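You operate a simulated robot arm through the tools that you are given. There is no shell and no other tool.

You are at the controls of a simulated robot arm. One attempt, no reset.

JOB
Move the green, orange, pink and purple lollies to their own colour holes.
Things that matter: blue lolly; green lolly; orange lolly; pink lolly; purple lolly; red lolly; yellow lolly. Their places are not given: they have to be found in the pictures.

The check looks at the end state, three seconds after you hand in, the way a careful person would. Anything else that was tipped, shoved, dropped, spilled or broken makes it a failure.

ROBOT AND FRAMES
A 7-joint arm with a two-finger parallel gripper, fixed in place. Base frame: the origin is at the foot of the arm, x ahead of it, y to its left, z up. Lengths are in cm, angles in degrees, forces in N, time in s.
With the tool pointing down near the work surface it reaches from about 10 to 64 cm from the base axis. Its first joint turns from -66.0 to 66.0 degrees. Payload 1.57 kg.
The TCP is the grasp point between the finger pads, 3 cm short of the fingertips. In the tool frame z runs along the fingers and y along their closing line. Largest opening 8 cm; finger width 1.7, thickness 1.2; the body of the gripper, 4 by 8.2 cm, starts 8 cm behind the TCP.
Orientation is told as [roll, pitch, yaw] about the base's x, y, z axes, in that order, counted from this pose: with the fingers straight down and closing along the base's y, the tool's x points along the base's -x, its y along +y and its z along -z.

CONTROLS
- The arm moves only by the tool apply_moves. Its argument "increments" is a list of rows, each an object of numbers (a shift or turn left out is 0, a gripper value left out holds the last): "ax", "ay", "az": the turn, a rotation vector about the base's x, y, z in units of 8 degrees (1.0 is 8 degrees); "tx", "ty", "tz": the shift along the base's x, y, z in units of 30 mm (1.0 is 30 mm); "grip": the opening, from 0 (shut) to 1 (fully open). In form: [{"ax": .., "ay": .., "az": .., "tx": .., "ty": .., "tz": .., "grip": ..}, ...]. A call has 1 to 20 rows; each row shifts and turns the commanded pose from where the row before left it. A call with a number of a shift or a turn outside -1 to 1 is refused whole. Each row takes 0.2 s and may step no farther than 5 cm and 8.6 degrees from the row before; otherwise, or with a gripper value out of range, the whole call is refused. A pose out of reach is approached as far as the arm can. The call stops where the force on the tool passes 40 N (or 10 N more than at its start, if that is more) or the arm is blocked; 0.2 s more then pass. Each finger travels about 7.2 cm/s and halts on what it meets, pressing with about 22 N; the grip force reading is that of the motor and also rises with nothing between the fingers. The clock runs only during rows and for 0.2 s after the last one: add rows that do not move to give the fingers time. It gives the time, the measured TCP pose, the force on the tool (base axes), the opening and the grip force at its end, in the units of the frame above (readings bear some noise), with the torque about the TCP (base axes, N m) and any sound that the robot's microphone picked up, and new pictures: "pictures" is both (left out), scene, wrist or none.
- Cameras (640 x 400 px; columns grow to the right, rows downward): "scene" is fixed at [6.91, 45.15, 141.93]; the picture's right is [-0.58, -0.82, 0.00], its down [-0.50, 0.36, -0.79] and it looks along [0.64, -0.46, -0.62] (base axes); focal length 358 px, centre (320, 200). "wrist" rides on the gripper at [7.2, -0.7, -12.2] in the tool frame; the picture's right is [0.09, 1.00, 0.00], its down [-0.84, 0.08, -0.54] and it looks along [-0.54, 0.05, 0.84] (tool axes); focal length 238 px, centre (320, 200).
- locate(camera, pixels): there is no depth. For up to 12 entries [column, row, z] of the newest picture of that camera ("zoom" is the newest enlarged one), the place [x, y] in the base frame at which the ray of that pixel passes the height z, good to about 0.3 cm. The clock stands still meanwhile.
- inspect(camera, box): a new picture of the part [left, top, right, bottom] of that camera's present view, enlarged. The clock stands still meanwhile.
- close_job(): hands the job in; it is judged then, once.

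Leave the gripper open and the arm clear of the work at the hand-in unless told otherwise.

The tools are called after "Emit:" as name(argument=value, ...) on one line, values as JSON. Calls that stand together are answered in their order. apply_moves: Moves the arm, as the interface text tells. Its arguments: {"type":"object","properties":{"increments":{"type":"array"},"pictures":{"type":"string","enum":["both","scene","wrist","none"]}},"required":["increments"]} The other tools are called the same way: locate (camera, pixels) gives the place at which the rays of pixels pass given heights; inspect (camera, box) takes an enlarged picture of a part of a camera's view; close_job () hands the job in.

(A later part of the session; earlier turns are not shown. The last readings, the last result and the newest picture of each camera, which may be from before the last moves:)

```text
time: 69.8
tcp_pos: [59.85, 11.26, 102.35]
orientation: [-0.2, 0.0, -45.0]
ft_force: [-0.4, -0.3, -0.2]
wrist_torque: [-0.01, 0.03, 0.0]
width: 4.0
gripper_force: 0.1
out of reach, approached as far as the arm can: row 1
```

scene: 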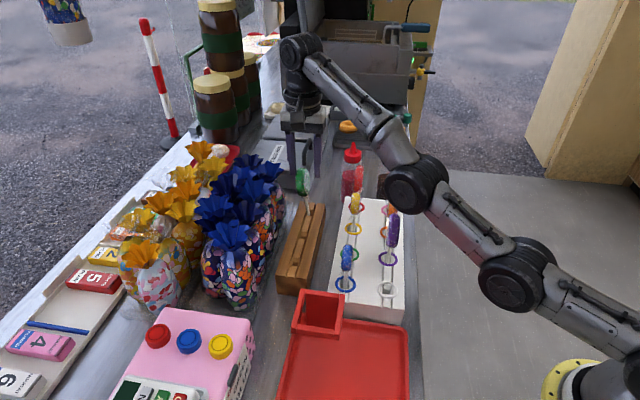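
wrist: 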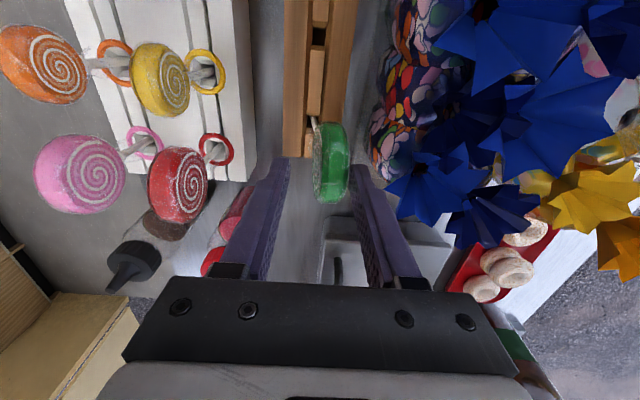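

Green leans toward +v but is still in its slot. I'll keep rising clear of it.

Emit:
apply_moves(increments=[{"tx": -0.02, "tz": 0.3}, {"tx": -0.02, "tz": 0.3}, {"tx": -0.02, "tz": 0.3}, {"tx": -0.02, "tz": 0.3}, {"tx": -0.02, "tz": 0.3}, {"tx": -0.02, "tz": 0.3}, {}, {}, {}])

Emit:
inspect(camera="wrist", box=[240, 40, 480, 260])

Emit:
inspect(camera="scene", box=[240, 110, 360, 280])

```text
time: 71.8
tcp_pos: [58.95, 11.02, 107.63]
orientation: [-0.1, -0.1, -45.0]
ft_force: [0.0, -0.2, -0.4]
wrist_torque: [0.04, 0.02, -0.02]
width: 4.02
gripper_force: 0.2
out of reach, approached as far as the arm can: row 6
```

scene: 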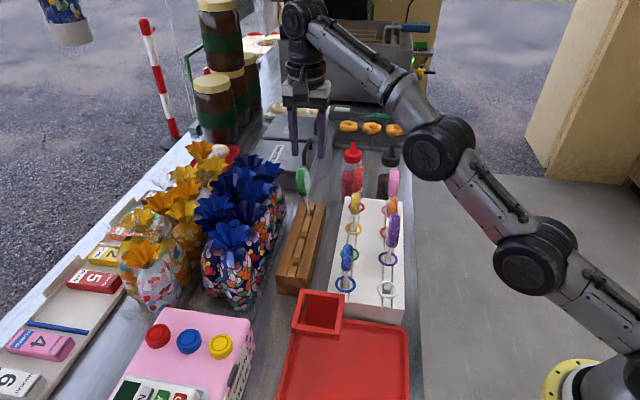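
wrist: 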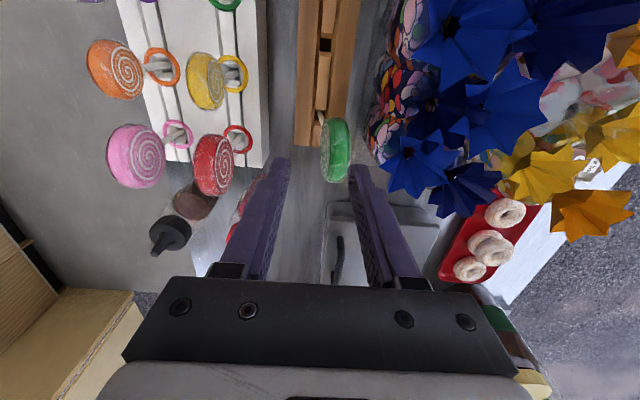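

```text
1.82 times, centred on (360, 150) of wrist
```

zoom: 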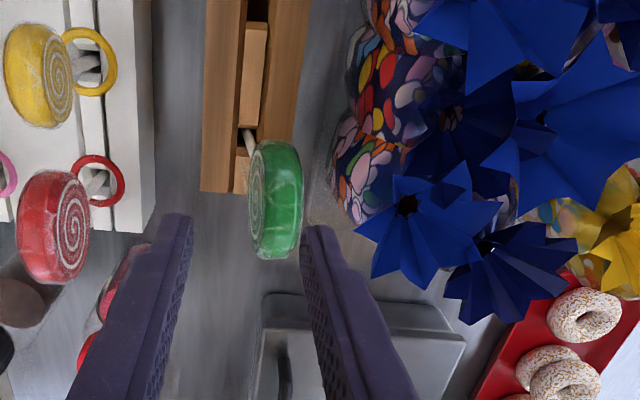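

```text
2.35 times, centred on (300, 195) of scene
```

zoom: 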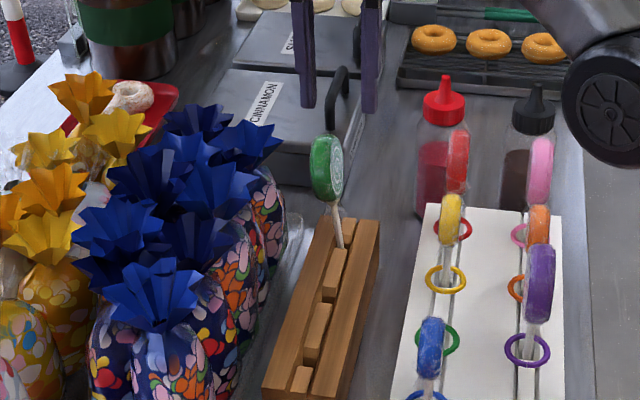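

Green is leaning about 1–1.5 cm toward +v at the head and is stable. I'll triangulate its head and stick base.

Emit:
inspect(camera="scene", box=[275, 150, 335, 230])

Emit:
locate(camera="wrist", pixels=[[335.3, 150, 96.5], [335.3, 150, 97.5], [335.3, 150, 98.5], [349.5, 150, 97.5], [317, 108, 90], [317, 108, 91], [394, 178, 100], [379, 166, 100]])

Emit:
locate(camera="scene", pixels=[[302.5, 181.4, 96.5], [302.5, 181.4, 97.5], [302.5, 181.4, 98.5]])

```text
5.00 times, centred on (305, 190) of scene
```

zoom: 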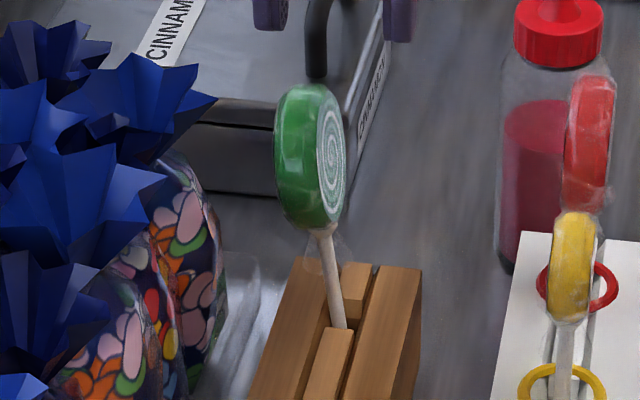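

```text
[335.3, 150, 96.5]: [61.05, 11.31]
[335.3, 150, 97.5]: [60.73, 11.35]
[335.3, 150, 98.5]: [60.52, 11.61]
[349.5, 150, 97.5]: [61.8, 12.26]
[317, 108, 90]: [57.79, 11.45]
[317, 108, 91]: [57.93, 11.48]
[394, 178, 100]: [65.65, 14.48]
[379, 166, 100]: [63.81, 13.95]
```

```text
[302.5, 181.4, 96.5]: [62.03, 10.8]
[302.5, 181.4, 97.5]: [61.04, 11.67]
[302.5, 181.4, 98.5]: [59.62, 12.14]
```

The head is at about (60.75, 11.5, 97.6), so it leans 1.5 cm in +v. To cut the reach I'll lean the hand back along -u by 24°, turning about the closing axis, which keeps the pads in the disc plane. I'll do this further back, over the empty part of the rack.

Emit:
apply_moves(increments=[{"tx": -0.471, "ty": 0.471}, {"tx": -0.471, "ty": 0.471}, {"tx": -0.471, "ty": 0.471}, {"ax": -0.707, "ay": -0.707}, {"ax": -0.707, "ay": -0.707}, {"ax": -0.707, "ay": -0.707, "grip": 0.55}, {}, {}])

```text
time: 73.6
tcp_pos: [57.53, 17.45, 112.54]
orientation: [-1.4, -23.2, -44.9]
ft_force: [0.2, 0.0, 0.9]
wrist_torque: [-0.01, 0.0, 0.01]
width: 4.39
gripper_force: 0.0
out of reach, approached as far as the arm can: row 1, 2, 3, 4, 5, 6
```

scene: 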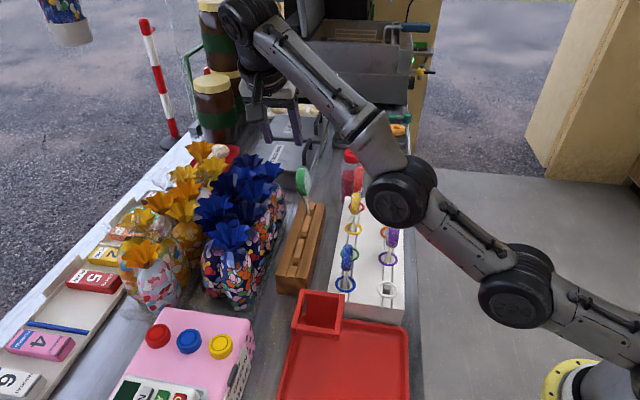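
wrist: 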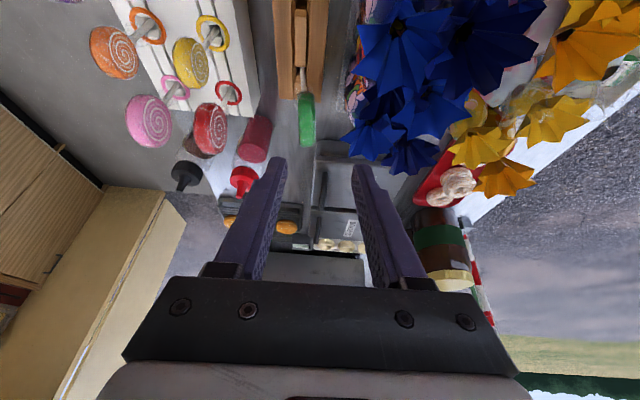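

The whole move was flagged out of reach, so the arm has drifted into a stretched posture. The hand is high at z≈112 and clear of everything. I'll bring it back toward the base above the block and check the posture.

Emit:
apply_moves(increments=[{"tx": -0.5, "ty": -0.3}, {"tx": -0.5, "ty": -0.3}, {"tx": -0.5, "ty": -0.3}, {}])

```text
time: 74.6
tcp_pos: [57.48, 16.41, 114.6]
orientation: [0.0, -24.0, -45.0]
ft_force: [0.4, 0.3, 0.2]
wrist_torque: [0.0, -0.01, 0.02]
width: 4.41
gripper_force: 0.1
out of reach, approached as far as the arm can: row 1, 2, 3
```

scene: 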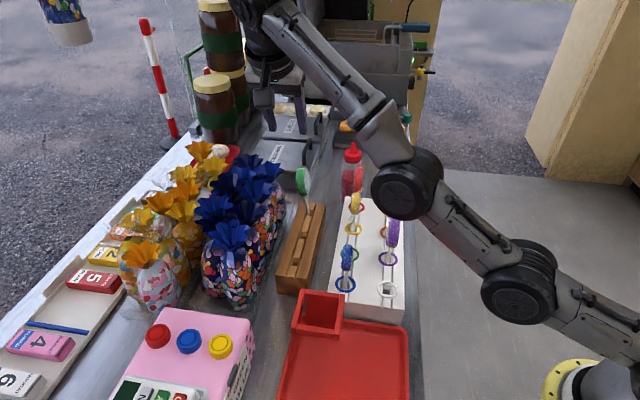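
wrist: 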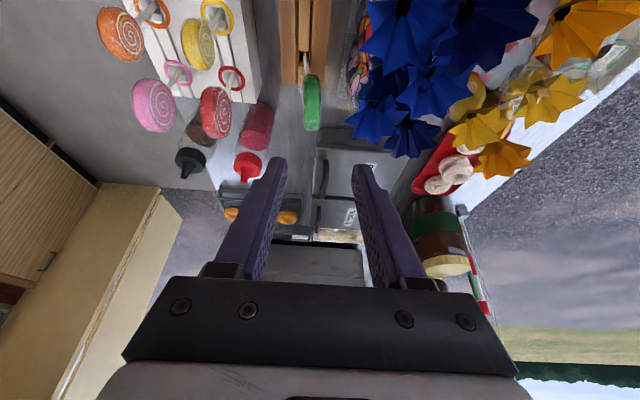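

The arm is at its fully stretched boundary, where pulling straight back is a singular direction. The reach works out to a sphere of about 67 cm around z≈100, so z=108 above green sat right on the edge. I'll keep asking for a steady inward and downward retreat over the block to let the elbow bend.

Emit:
apply_moves(increments=[{"tx": -0.25, "ty": -0.1, "tz": -0.1}, {"tx": -0.25, "ty": -0.1, "tz": -0.1}, {"tx": -0.25, "ty": -0.1, "tz": -0.1}, {"tx": -0.25, "ty": -0.1, "tz": -0.1}, {"tx": -0.25, "ty": -0.1, "tz": -0.1}, {"tx": -0.25, "ty": -0.1, "tz": -0.1}, {"tx": -0.25, "ty": -0.1, "tz": -0.1}, {"tx": -0.25, "ty": -0.1, "tz": -0.1}, {}, {}])

```text
time: 76.8
tcp_pos: [58.59, 16.43, 115.14]
orientation: [-0.6, -24.5, -45.0]
ft_force: [0.0, -0.2, -1.3]
wrist_torque: [-0.02, 0.0, 0.03]
width: 4.43
gripper_force: 0.1
out of reach, approached as far as the arm can: row 1, 2, 3, 4, 5, 6, 7, 8
```

scene: 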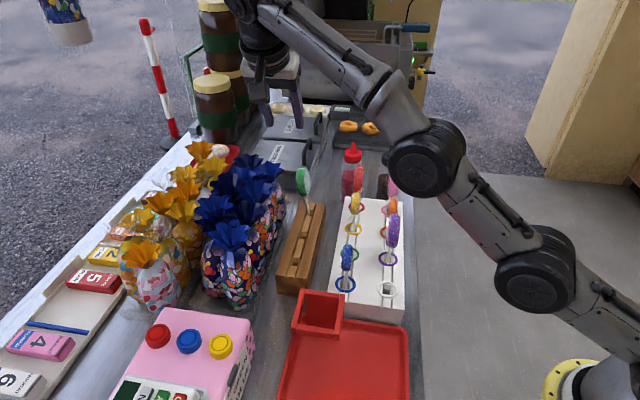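
wrist: 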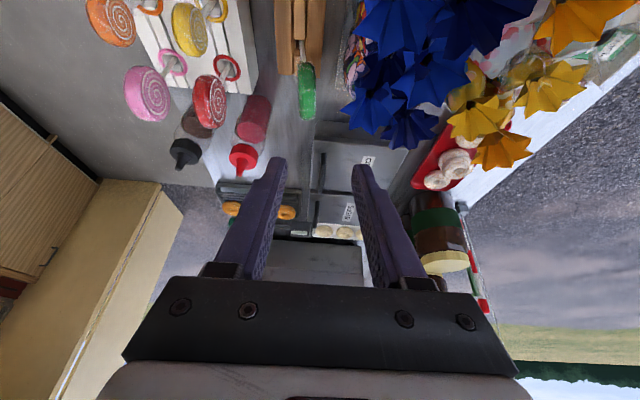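

I'll check where the hand and wrist are relative to the TCP before choosing the way out.

Emit:
locate(camera="scene", pixels=[[282, 122, 112.4], [272, 80, 122], [258, 30, 130], [258, 30, 135], [258, 30, 140], [425, 155, 105], [425, 155, 110], [425, 155, 115], [425, 155, 120], [535, 270, 100], [535, 270, 105], [535, 270, 110]])

Emit:
inspect(camera="scene", box=[200, 0, 640, 400])

```text
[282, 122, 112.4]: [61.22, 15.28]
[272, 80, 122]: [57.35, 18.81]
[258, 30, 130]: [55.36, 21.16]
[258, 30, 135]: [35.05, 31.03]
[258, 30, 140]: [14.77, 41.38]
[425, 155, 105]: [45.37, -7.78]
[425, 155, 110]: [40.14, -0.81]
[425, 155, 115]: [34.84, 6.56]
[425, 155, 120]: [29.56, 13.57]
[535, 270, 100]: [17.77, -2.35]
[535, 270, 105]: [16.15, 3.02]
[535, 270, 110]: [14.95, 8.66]
```

```text
1.00 times, centred on (420, 200) of scene (not enlarged: the box is as wide or as high as the picture)
```

zoom: 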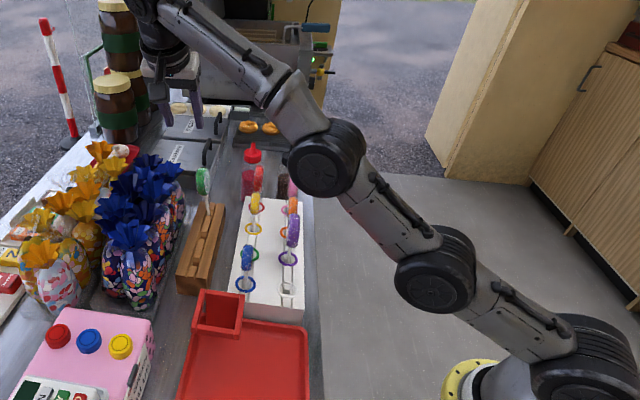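

The chain is S→A→B→C, and the elbow has begun to bend upward, which is the right direction. I'll ask for larger inward steps. The end region, over the block at z≈115, is clear.

Emit:
apply_moves(increments=[{"tx": -0.8, "ty": -0.25}, {"tx": -0.8, "ty": -0.25}, {"tx": -0.8, "ty": -0.25}, {"tx": -0.8, "ty": -0.25}, {}])

```text
time: 78.0
tcp_pos: [57.81, 15.9, 116.73]
orientation: [-0.3, -24.5, -44.9]
ft_force: [1.1, 0.0, 0.8]
wrist_torque: [-0.04, -0.01, -0.04]
width: 4.39
gripper_force: 0.1
out of reach, approached as far as the arm can: row 1, 2, 3, 4
```

scene: 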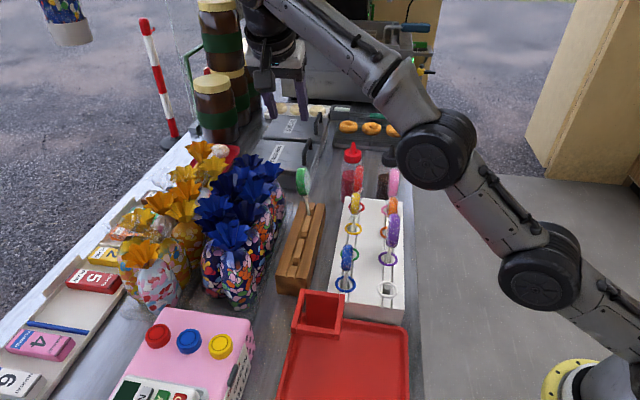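
wrist: 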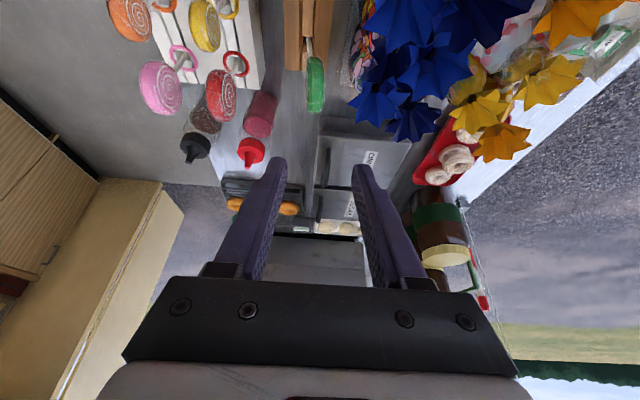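

The elbow joint B is gradually rising above the shoulder-to-wrist line, so the retreat should free itself. Continuing the inward requests.

Emit:
apply_moves(increments=[{"tx": -0.7, "ty": -0.25, "tz": -0.25}, {"tx": -0.7, "ty": -0.25, "tz": -0.25}, {"tx": -0.7, "ty": -0.25, "tz": -0.25}, {"tx": -0.7, "ty": -0.25, "tz": -0.25}, {"tx": -0.7, "ty": -0.25, "tz": -0.25}, {}])

```text
time: 79.4
tcp_pos: [58.11, 15.09, 116.99]
orientation: [-0.3, -24.7, -44.9]
ft_force: [-0.4, 0.5, 0.3]
wrist_torque: [-0.01, 0.01, 0.04]
width: 4.39
gripper_force: 0.3
out of reach, approached as far as the arm can: row 1, 2, 3, 4, 5
```

scene: 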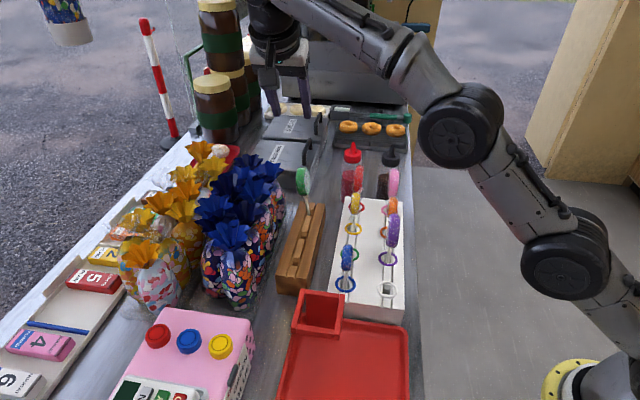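
wrist: 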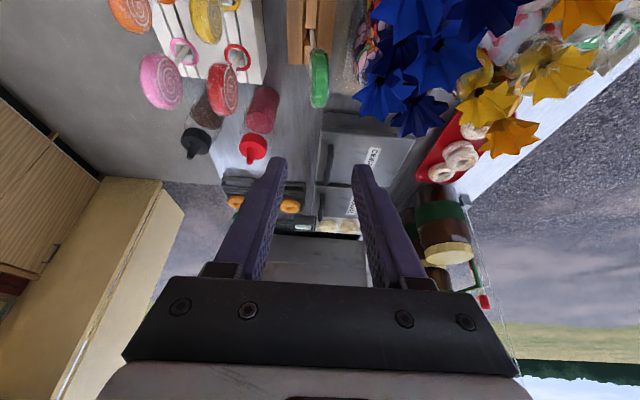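

The elbow keeps lifting, with B now at (460,125), while the hand stays nearly still. One more batch.

Emit:
apply_moves(increments=[{"tx": -0.7, "ty": -0.25, "tz": -0.25}, {"tx": -0.7, "ty": -0.25, "tz": -0.25}, {"tx": -0.7, "ty": -0.25, "tz": -0.25}, {"tx": -0.7, "ty": -0.25, "tz": -0.25}, {"tx": -0.7, "ty": -0.25, "tz": -0.25}, {}])

```text
time: 80.8
tcp_pos: [47.04, 11.2, 112.49]
orientation: [0.0, -24.0, -45.1]
ft_force: [0.0, 0.1, -0.4]
wrist_torque: [-0.03, 0.01, -0.01]
width: 4.41
gripper_force: 0.1
out of reach, approached as far as the arm can: row 1
```

scene: 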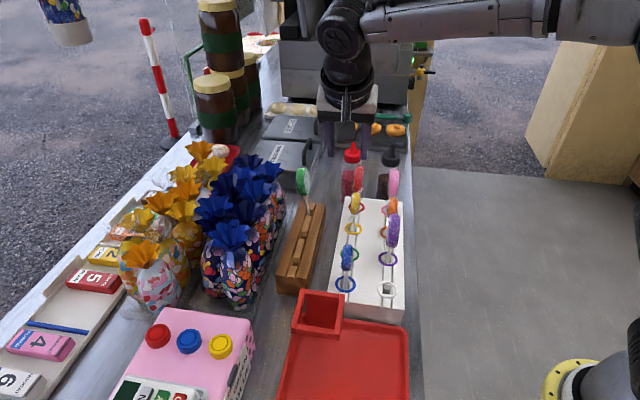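
wrist: 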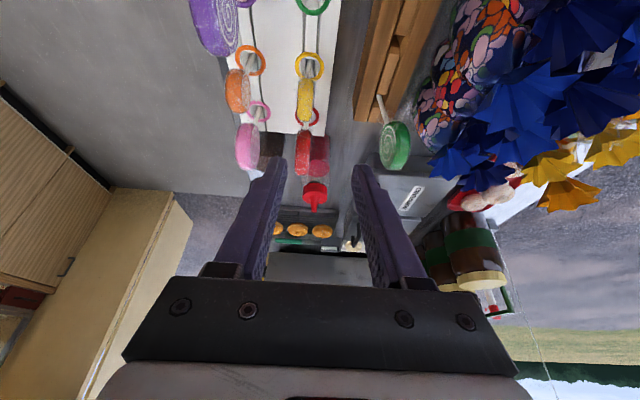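

It's free: elbow high, hand at (47, 11.2, 112.5), and everything still standing. I'll approach green again low and keep the 24° lean so the wrist stays well inside reach, going first to (55.5, 11.3, 106).

Emit:
apply_moves(increments=[{"tx": 0.705, "ty": 0.008, "tz": -0.54}, {"tx": 0.705, "ty": 0.008, "tz": -0.54}, {"tx": 0.705, "ty": 0.008, "tz": -0.54}, {"tx": 0.705, "ty": 0.008, "tz": -0.54}, {}, {}])

```text
time: 82.2
tcp_pos: [55.52, 11.29, 105.94]
orientation: [0.0, -23.9, -45.0]
ft_force: [0.2, 0.8, 0.3]
wrist_torque: [-0.01, 0.03, -0.01]
width: 4.38
gripper_force: 0.1
```

scene: 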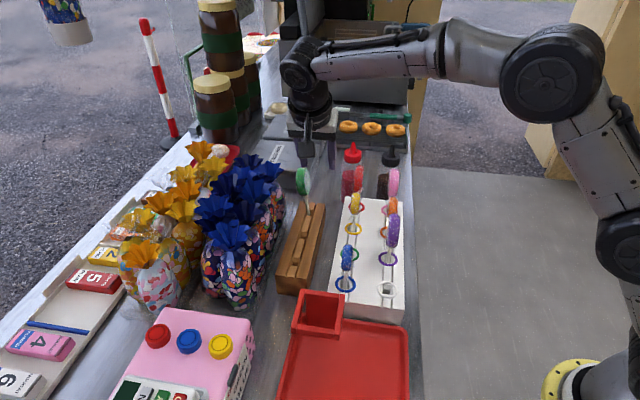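
wrist: 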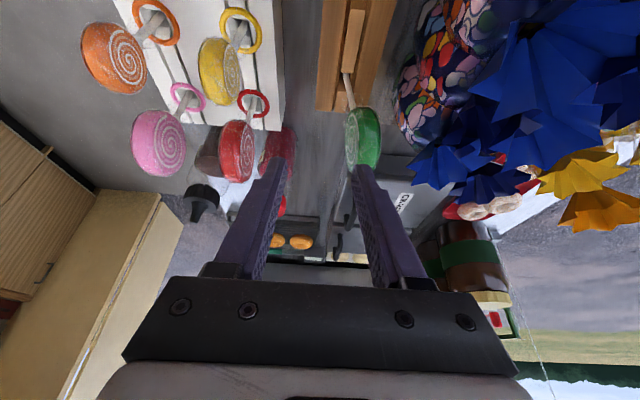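

No reach problem now. I'll move over green at (60.2, 11.25), staying at z≈106.

Emit:
apply_moves(increments=[{"tx": 0.518, "ty": -0.006}, {"tx": 0.518, "ty": -0.006}, {"tx": 0.518, "ty": -0.006}, {}, {}])

Emit:
inspect(camera="wrist", box=[240, 40, 480, 260])

Emit:
inspect(camera="scene", box=[250, 110, 350, 230])

```text
time: 83.4
tcp_pos: [60.13, 11.16, 106.16]
orientation: [0.1, -24.0, -45.1]
ft_force: [0.9, 0.6, 0.6]
wrist_torque: [-0.01, -0.03, 0.02]
width: 4.4
gripper_force: 0.1
```

scene: 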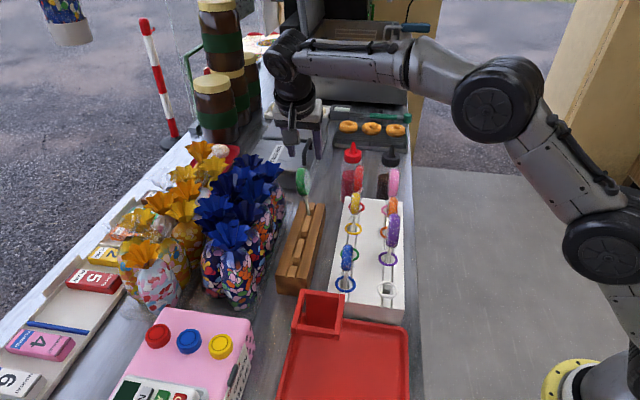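
wrist: 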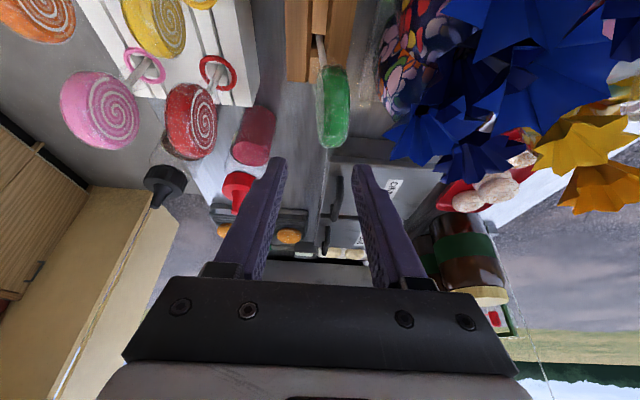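

```text
1.82 times, centred on (360, 150) of wrist
```

zoom: 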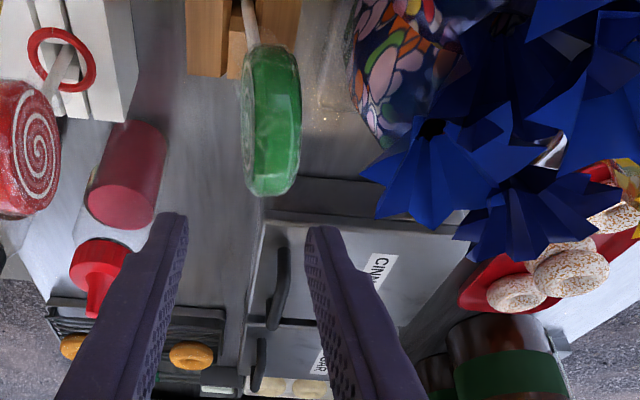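

```text
3.33 times, centred on (300, 170) of scene
```

zoom: 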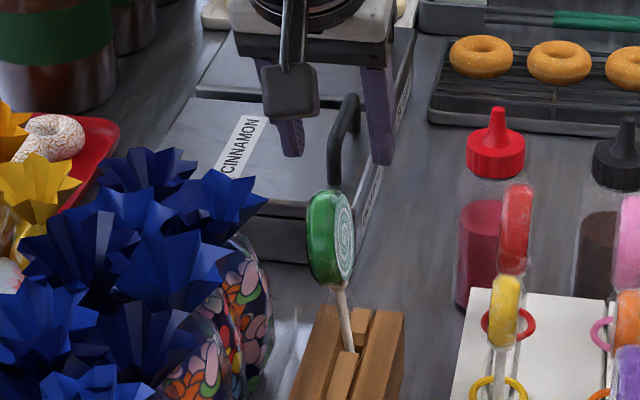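

Green shows at wrist (334,107) between the finger lines. I'll check its position against the gripper from this viewpoint.

Emit:
locate(camera="wrist", pixels=[[333.6, 107, 97], [333.6, 107, 98], [349, 107, 98], [318.5, 107, 98], [382, 135, 100], [382, 135, 102], [331, 135, 100], [319, 61, 90]])

Emit:
locate(camera="scene", pixels=[[302.5, 181.4, 97], [302.5, 181.4, 98]])

```text
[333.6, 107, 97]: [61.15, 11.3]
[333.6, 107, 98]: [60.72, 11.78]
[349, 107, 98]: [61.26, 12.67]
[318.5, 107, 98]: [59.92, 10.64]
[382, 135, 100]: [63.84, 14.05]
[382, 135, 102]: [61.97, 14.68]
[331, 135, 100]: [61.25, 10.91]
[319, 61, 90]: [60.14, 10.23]
```

```text
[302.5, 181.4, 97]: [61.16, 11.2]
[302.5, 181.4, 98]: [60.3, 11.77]
```

Head v≈51.2 with extents 49.9–52.3, and the petals start at 54.2. The right finger will sit at about 52.7–53.9, midway in the gap. I'll add +0.1 along v and lower in stages, first to just above the disc top.

Emit:
apply_moves(increments=[{"tx": 0.025, "ty": 0.025}, {"tz": -0.35}, {"tz": -0.35}, {}, {}])

Emit:
inspect(camera="wrist", box=[260, 60, 460, 240])

Emit:
inspect(camera="scene", box=[260, 130, 340, 220])

```text
time: 84.6
tcp_pos: [60.03, 11.19, 104.12]
orientation: [0.0, -24.0, -45.1]
ft_force: [0.1, -0.2, 0.4]
wrist_torque: [-0.03, 0.01, 0.02]
width: 4.39
gripper_force: 0.1
```

scene: 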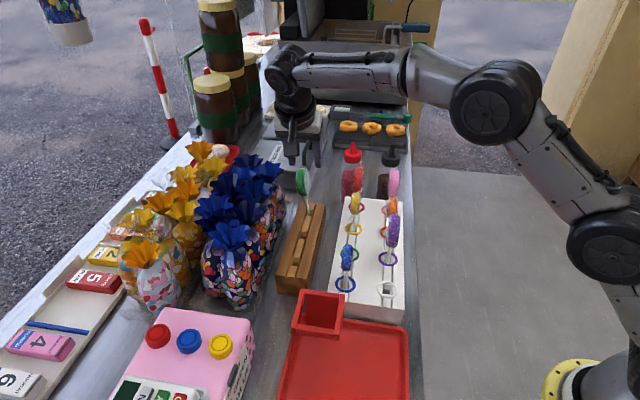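
wrist: 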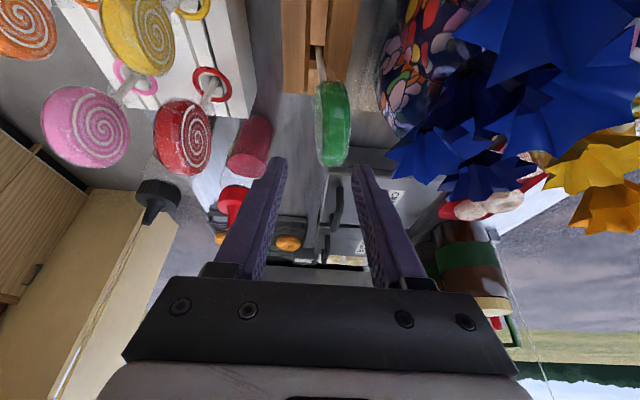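

```text
2.22 times, centred on (360, 150) of wrist
```

zoom: 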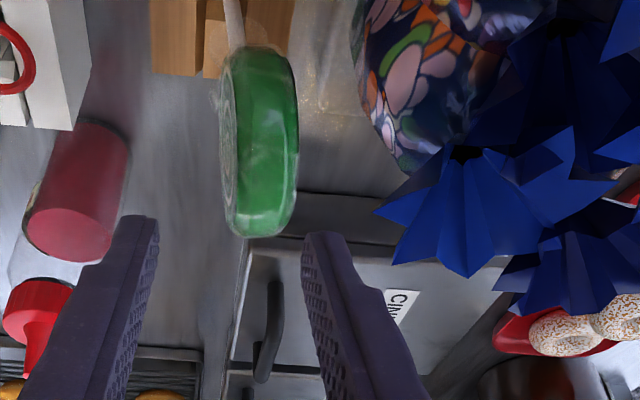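

```text
4.44 times, centred on (300, 175) of scene
```

zoom: 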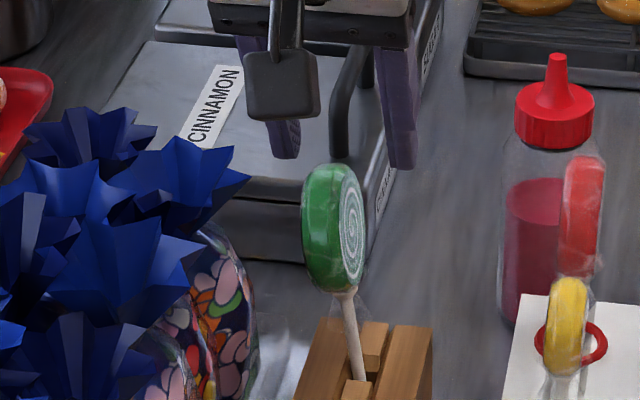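

The right finger would clear the disc by only about 0.25 cm. I'll pin down the nearest petal tip so I can choose the best sideways position.

Emit:
locate(camera="wrist", pixels=[[384.8, 155.4, 98], [384.8, 155.4, 100], [384.8, 155.4, 102], [384.8, 155.4, 104], [392.5, 179, 98], [392.5, 179, 100], [392.5, 179, 102]])

Emit:
locate(camera="scene", pixels=[[284.3, 170.1, 98], [284.3, 170.1, 100], [284.3, 170.1, 102], [284.3, 170.1, 104], [273, 189.5, 98], [273, 189.5, 100], [273, 189.5, 102]])

```text
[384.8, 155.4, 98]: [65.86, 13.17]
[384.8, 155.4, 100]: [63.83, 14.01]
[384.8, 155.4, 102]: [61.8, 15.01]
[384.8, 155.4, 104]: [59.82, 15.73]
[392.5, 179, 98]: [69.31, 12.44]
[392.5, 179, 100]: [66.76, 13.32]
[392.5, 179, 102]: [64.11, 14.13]
```

```text
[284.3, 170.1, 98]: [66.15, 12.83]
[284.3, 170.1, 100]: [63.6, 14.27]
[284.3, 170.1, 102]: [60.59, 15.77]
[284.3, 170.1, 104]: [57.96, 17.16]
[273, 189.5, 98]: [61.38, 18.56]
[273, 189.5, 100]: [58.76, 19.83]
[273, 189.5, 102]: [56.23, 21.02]
```

The petal tip is at (64.3, 13.8, 99.5), so v≈55.2. I'll shift +0.3 cm along v, which leaves about 1 cm to the petals, and lower halfway.

Emit:
apply_moves(increments=[{"tx": 0.07, "ty": 0.07}, {"tz": -0.3}, {"tz": -0.3}, {"tz": -0.3}, {}, {}])

Emit:
inspect(camera="wrist", box=[260, 60, 460, 240])

Emit:
inspect(camera="scene", box=[260, 130, 340, 220])

```text
time: 86.0
tcp_pos: [60.24, 11.38, 101.42]
orientation: [0.1, -23.9, -45.0]
ft_force: [-0.4, 0.5, -0.1]
wrist_torque: [0.02, -0.02, 0.02]
width: 4.37
gripper_force: 0.0
```

scene: 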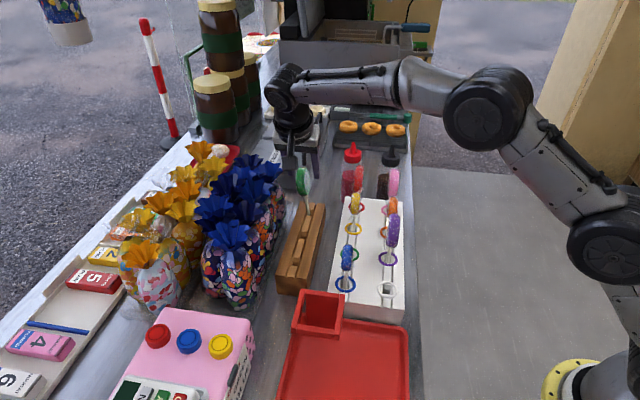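
wrist: 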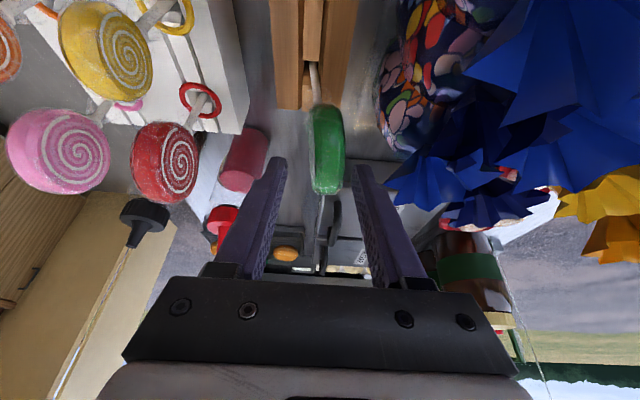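

```text
2.22 times, centred on (360, 150) of wrist
```

zoom: 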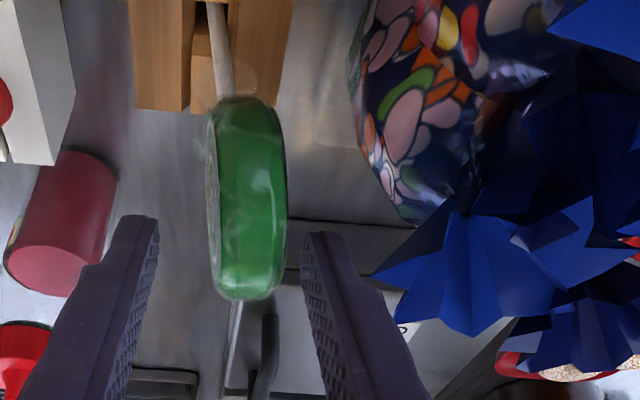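

```text
4.44 times, centred on (300, 175) of scene
```

zoom: 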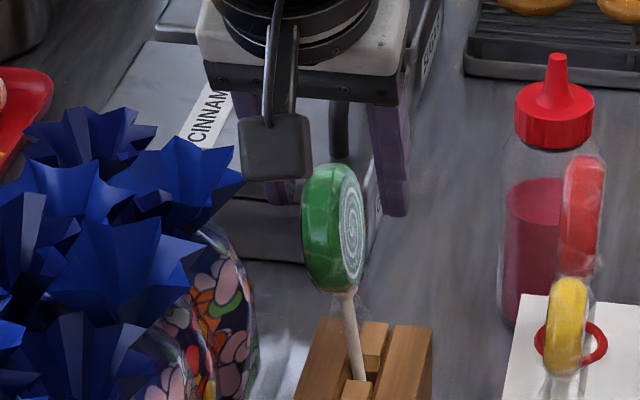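

There's clear space on both sides of the disc. I'll lower the rest, to z≈98.9.

Emit:
apply_moves(increments=[{"tz": -0.28}, {"tz": -0.28}, {"tz": -0.28}, {}, {}])

Emit:
inspect(camera="wrist", box=[260, 60, 460, 240])

Emit:
inspect(camera="scene", box=[260, 130, 340, 220])

```text
time: 87.2
tcp_pos: [60.25, 11.57, 98.85]
orientation: [0.0, -24.0, -45.0]
ft_force: [-0.9, -0.1, -0.3]
wrist_torque: [-0.02, -0.03, 0.02]
width: 4.4
gripper_force: 0.1
```

scene: 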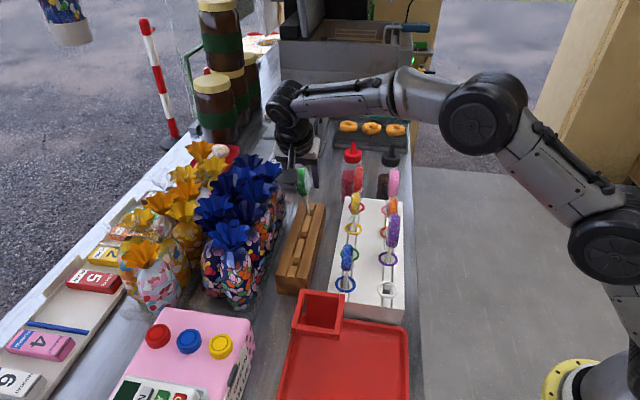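
wrist: 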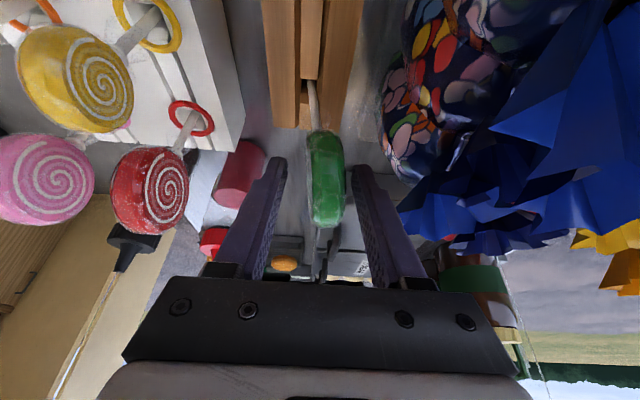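

```text
2.22 times, centred on (360, 150) of wrist
```

zoom: 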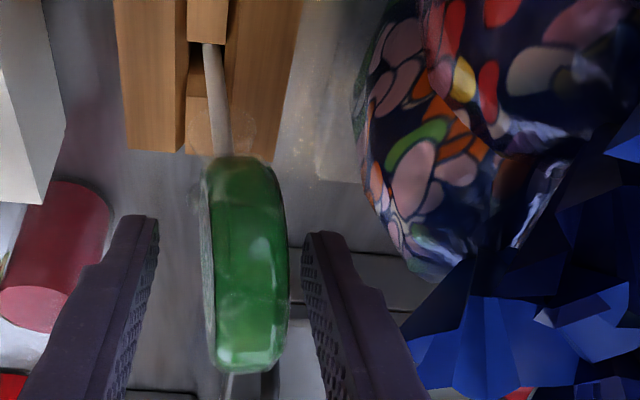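

```text
4.44 times, centred on (300, 175) of scene
```

zoom: 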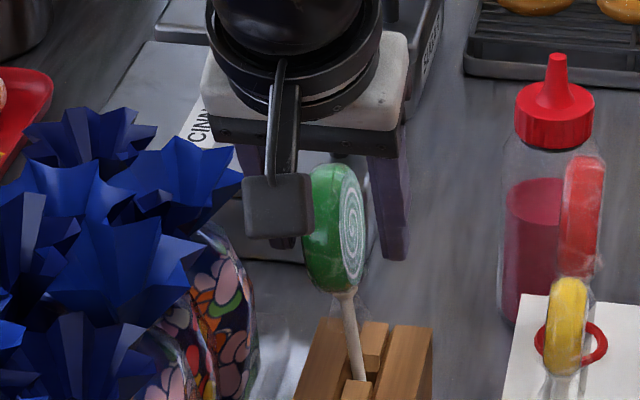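

The fingers straddle the disc. I'll close partly to 2.4 cm, then slide the hand 1.1 cm toward -v to stand the lolly upright before gripping.

Emit:
apply_moves(increments=[{"grip": 0.45}, {"grip": 0.36}, {"grip": 0.31}, {}, {"tx": -0.065, "ty": -0.065}, {"tx": -0.065, "ty": -0.065}, {"tx": -0.065, "ty": -0.065}, {"tx": -0.065, "ty": -0.065}, {}])

Emit:
inspect(camera="wrist", box=[260, 60, 460, 240])

Emit:
inspect(camera="scene", box=[260, 130, 340, 220])

```text
time: 89.2
tcp_pos: [59.38, 10.67, 98.94]
orientation: [0.0, -24.0, -45.0]
ft_force: [0.0, 0.1, 0.2]
wrist_torque: [0.0, -0.01, 0.0]
width: 2.5
gripper_force: 0.0
```

scene: 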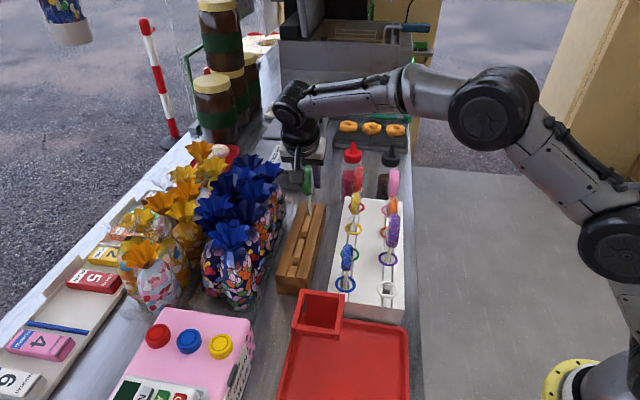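
wrist: 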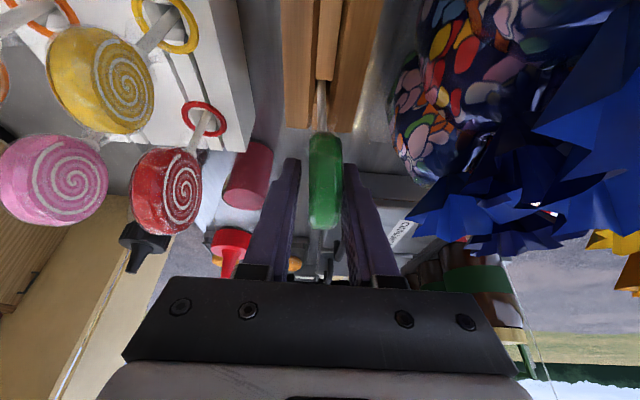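

```text
2.22 times, centred on (360, 150) of wrist
```

zoom: 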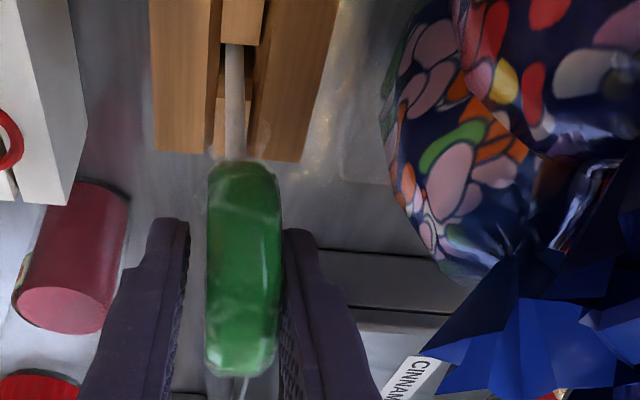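

```text
4.44 times, centred on (300, 175) of scene
```

zoom: 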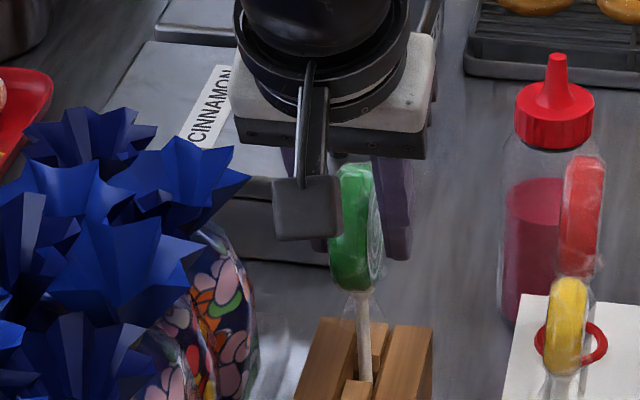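

Green is nearly upright again and lies flat against the right pad. Closing fully.

Emit:
apply_moves(increments=[{"grip": 0.2}, {"grip": 0.0}, {}, {}, {}])

Emit:
inspect(camera="scene", box=[260, 130, 340, 220])

Emit:
inspect(camera="wrist", box=[260, 60, 460, 240])

```text
time: 90.4
tcp_pos: [59.48, 10.83, 98.8]
orientation: [0.0, -24.0, -44.9]
ft_force: [-0.1, -0.2, 0.4]
wrist_torque: [0.05, -0.01, -0.02]
width: 1.74
gripper_force: 21.9
```

scene: 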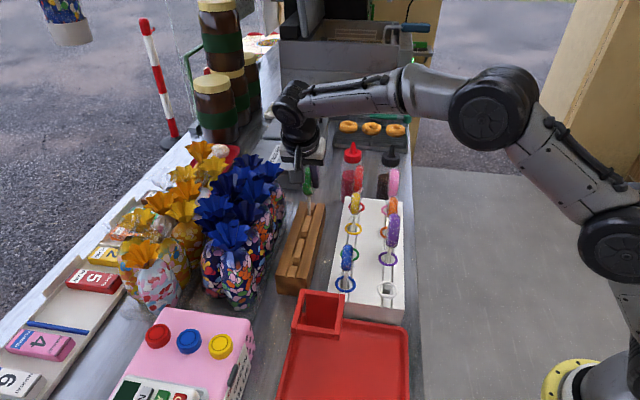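
wrist: 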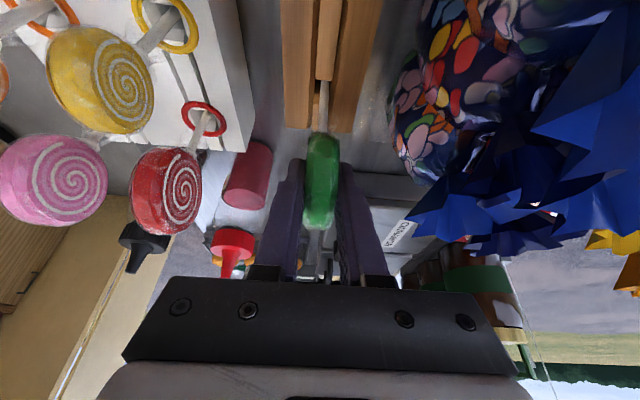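

```text
4.44 times, centred on (300, 175) of scene
```

zoom: 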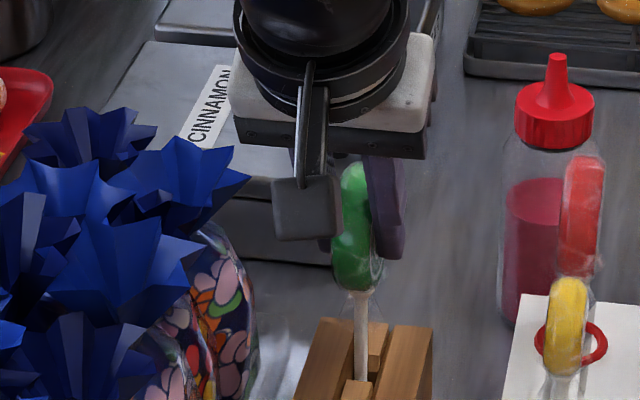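

```text
2.22 times, centred on (360, 150) of wrist
```

zoom: 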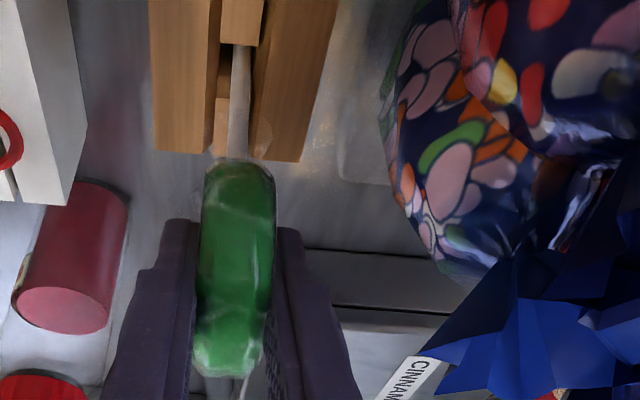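

Gripped at 1.74 cm. I'll lift straight up 9 cm, which stays well inside reach.

Emit:
apply_moves(increments=[{"tz": 0.2}, {"tz": 0.3}, {"tz": 0.4}, {"tz": 0.4}, {"tz": 0.4}, {"tz": 0.4}, {"tz": 0.4}, {"tz": 0.4}, {"tz": 0.2}, {}, {}])

Emit:
inspect(camera="scene", box=[260, 120, 360, 230])

Emit:
inspect(camera="wrist", box=[260, 60, 460, 240])

```text
time: 92.8
tcp_pos: [59.38, 10.87, 108.14]
orientation: [0.0, -23.9, -45.0]
ft_force: [-0.2, 0.0, -0.4]
wrist_torque: [-0.01, -0.01, 0.01]
width: 1.73
gripper_force: 22.1
```

scene: 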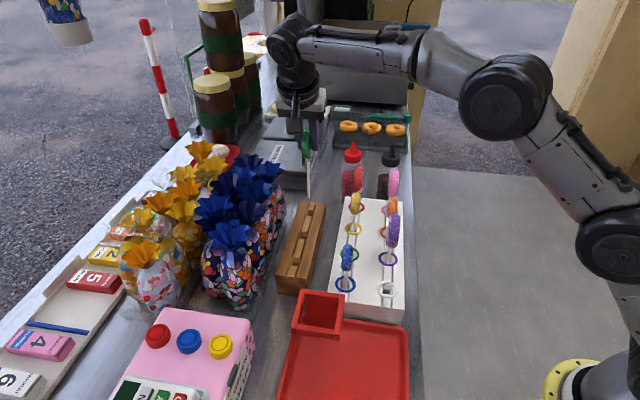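
wrist: 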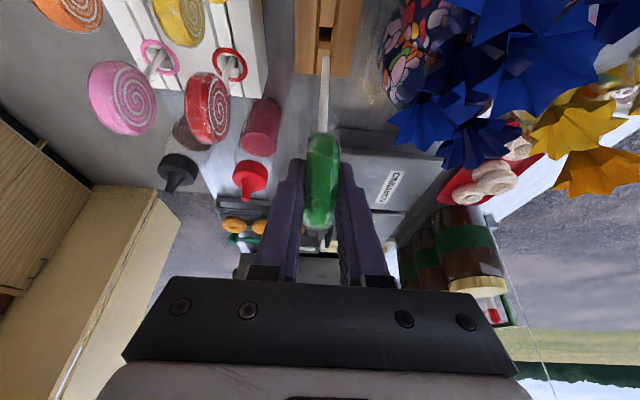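

```text
3.64 times, centred on (310, 175) of scene
```

zoom: 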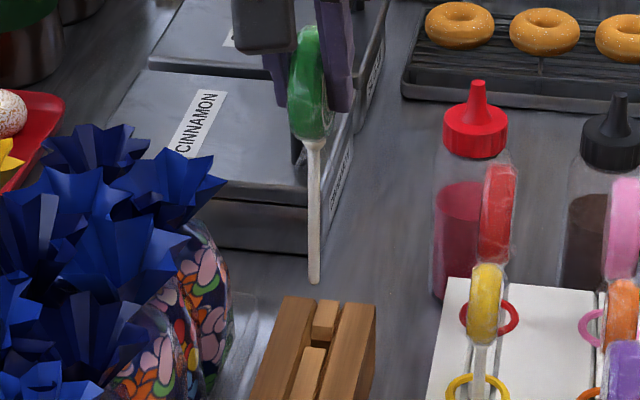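

```text
2.22 times, centred on (360, 150) of wrist
```

zoom: 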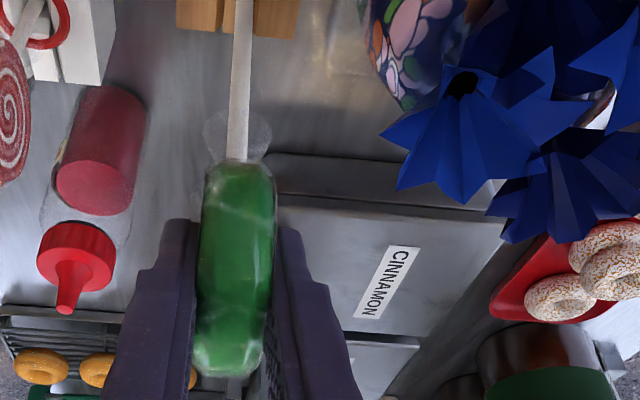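

Green is out. I'll triangulate the stick tip: scene (308,197), wrist about (325.5,58).

Emit:
inspect(camera="wrist", box=[300, 40, 350, 150])

Emit:
locate(camera="scene", pixels=[[308.1, 197, 93], [308.1, 197, 94], [308.1, 197, 95], [308.1, 197, 96]])

Emit:
locate(camera="wrist", pixels=[[325, 60, 93], [325, 60, 94], [325, 60, 95], [325, 60, 96]])

```text
3.64 times, centred on (325, 95) of wrist
```

zoom: 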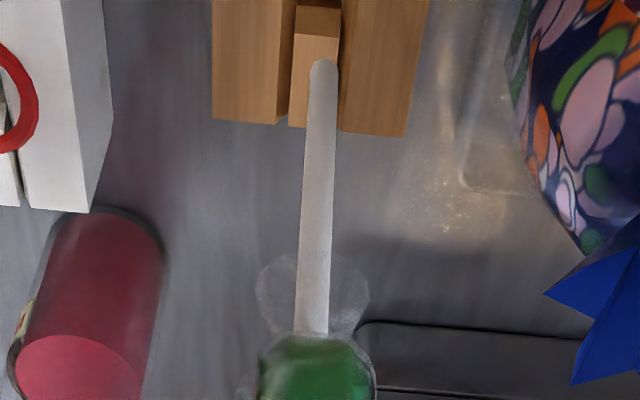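

```text
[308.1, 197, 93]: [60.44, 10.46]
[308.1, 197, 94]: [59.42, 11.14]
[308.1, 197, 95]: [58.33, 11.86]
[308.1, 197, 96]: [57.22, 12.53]
```

```text
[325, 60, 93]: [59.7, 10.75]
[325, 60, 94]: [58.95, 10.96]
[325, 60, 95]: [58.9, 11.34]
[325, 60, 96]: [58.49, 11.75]
```

The tip is at about (58.9, 11.3, 94.4), so the stick trails about 2–3° in -u. I'll carry green back along the empty rack, add 2° of lean to stand it vertical, then go between blue and yellow to the green hole.

Emit:
apply_moves(increments=[{"tx": -0.551, "ty": 0.551}, {"tx": -0.551, "ty": 0.551}, {"tx": -0.551, "ty": 0.551}, {"tx": -0.551, "ty": 0.551}, {"tx": -0.551, "ty": 0.551}, {"ax": -0.177, "ay": -0.177}, {"tx": -0.617, "ty": -0.617}, {"tx": -0.617, "ty": -0.617}, {"tx": -0.617, "ty": -0.617}, {"tx": -0.617, "ty": -0.617}, {}, {}])

Emit:
inspect(camera="scene", box=[310, 170, 410, 300])

Emit:
inspect(camera="wrist", box=[260, 20, 400, 150])

```text
time: 95.4
tcp_pos: [43.95, 11.47, 107.96]
orientation: [0.0, -26.0, -45.0]
ft_force: [-0.1, 0.9, -0.1]
wrist_torque: [0.01, -0.04, 0.03]
width: 1.7
gripper_force: 21.8
```

scene: 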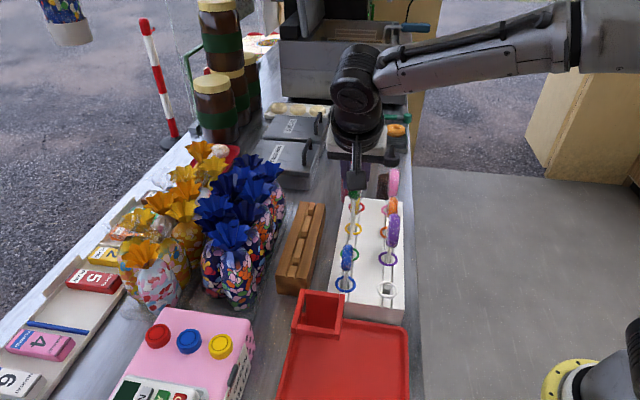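
wrist: 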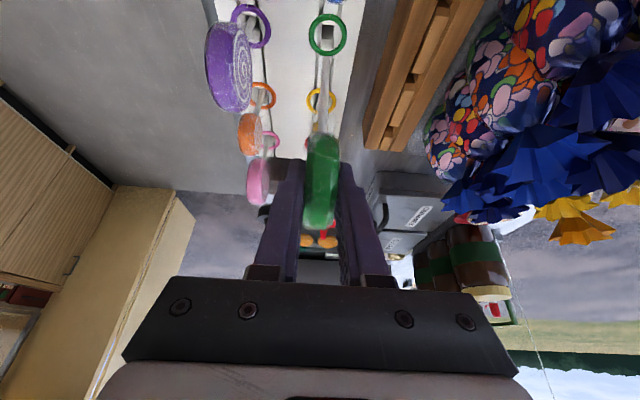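

```text
3.08 times, centred on (360, 235) of scene
```

zoom: 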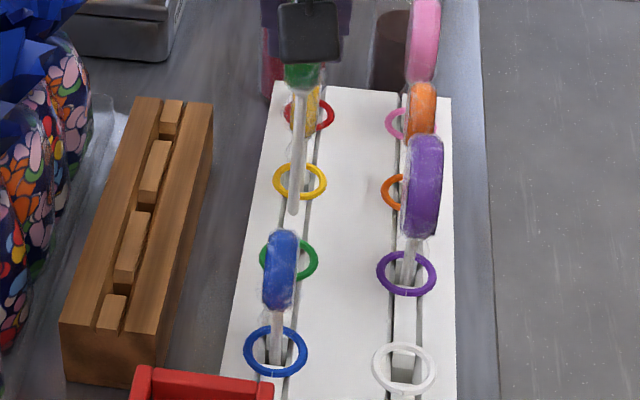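

```text
3.08 times, centred on (330, 85) of wrist
```

zoom: 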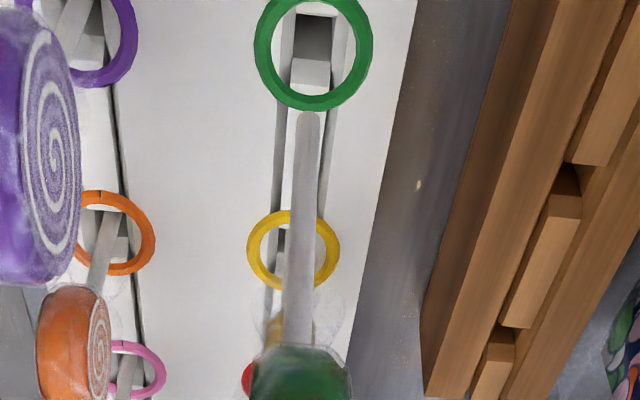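

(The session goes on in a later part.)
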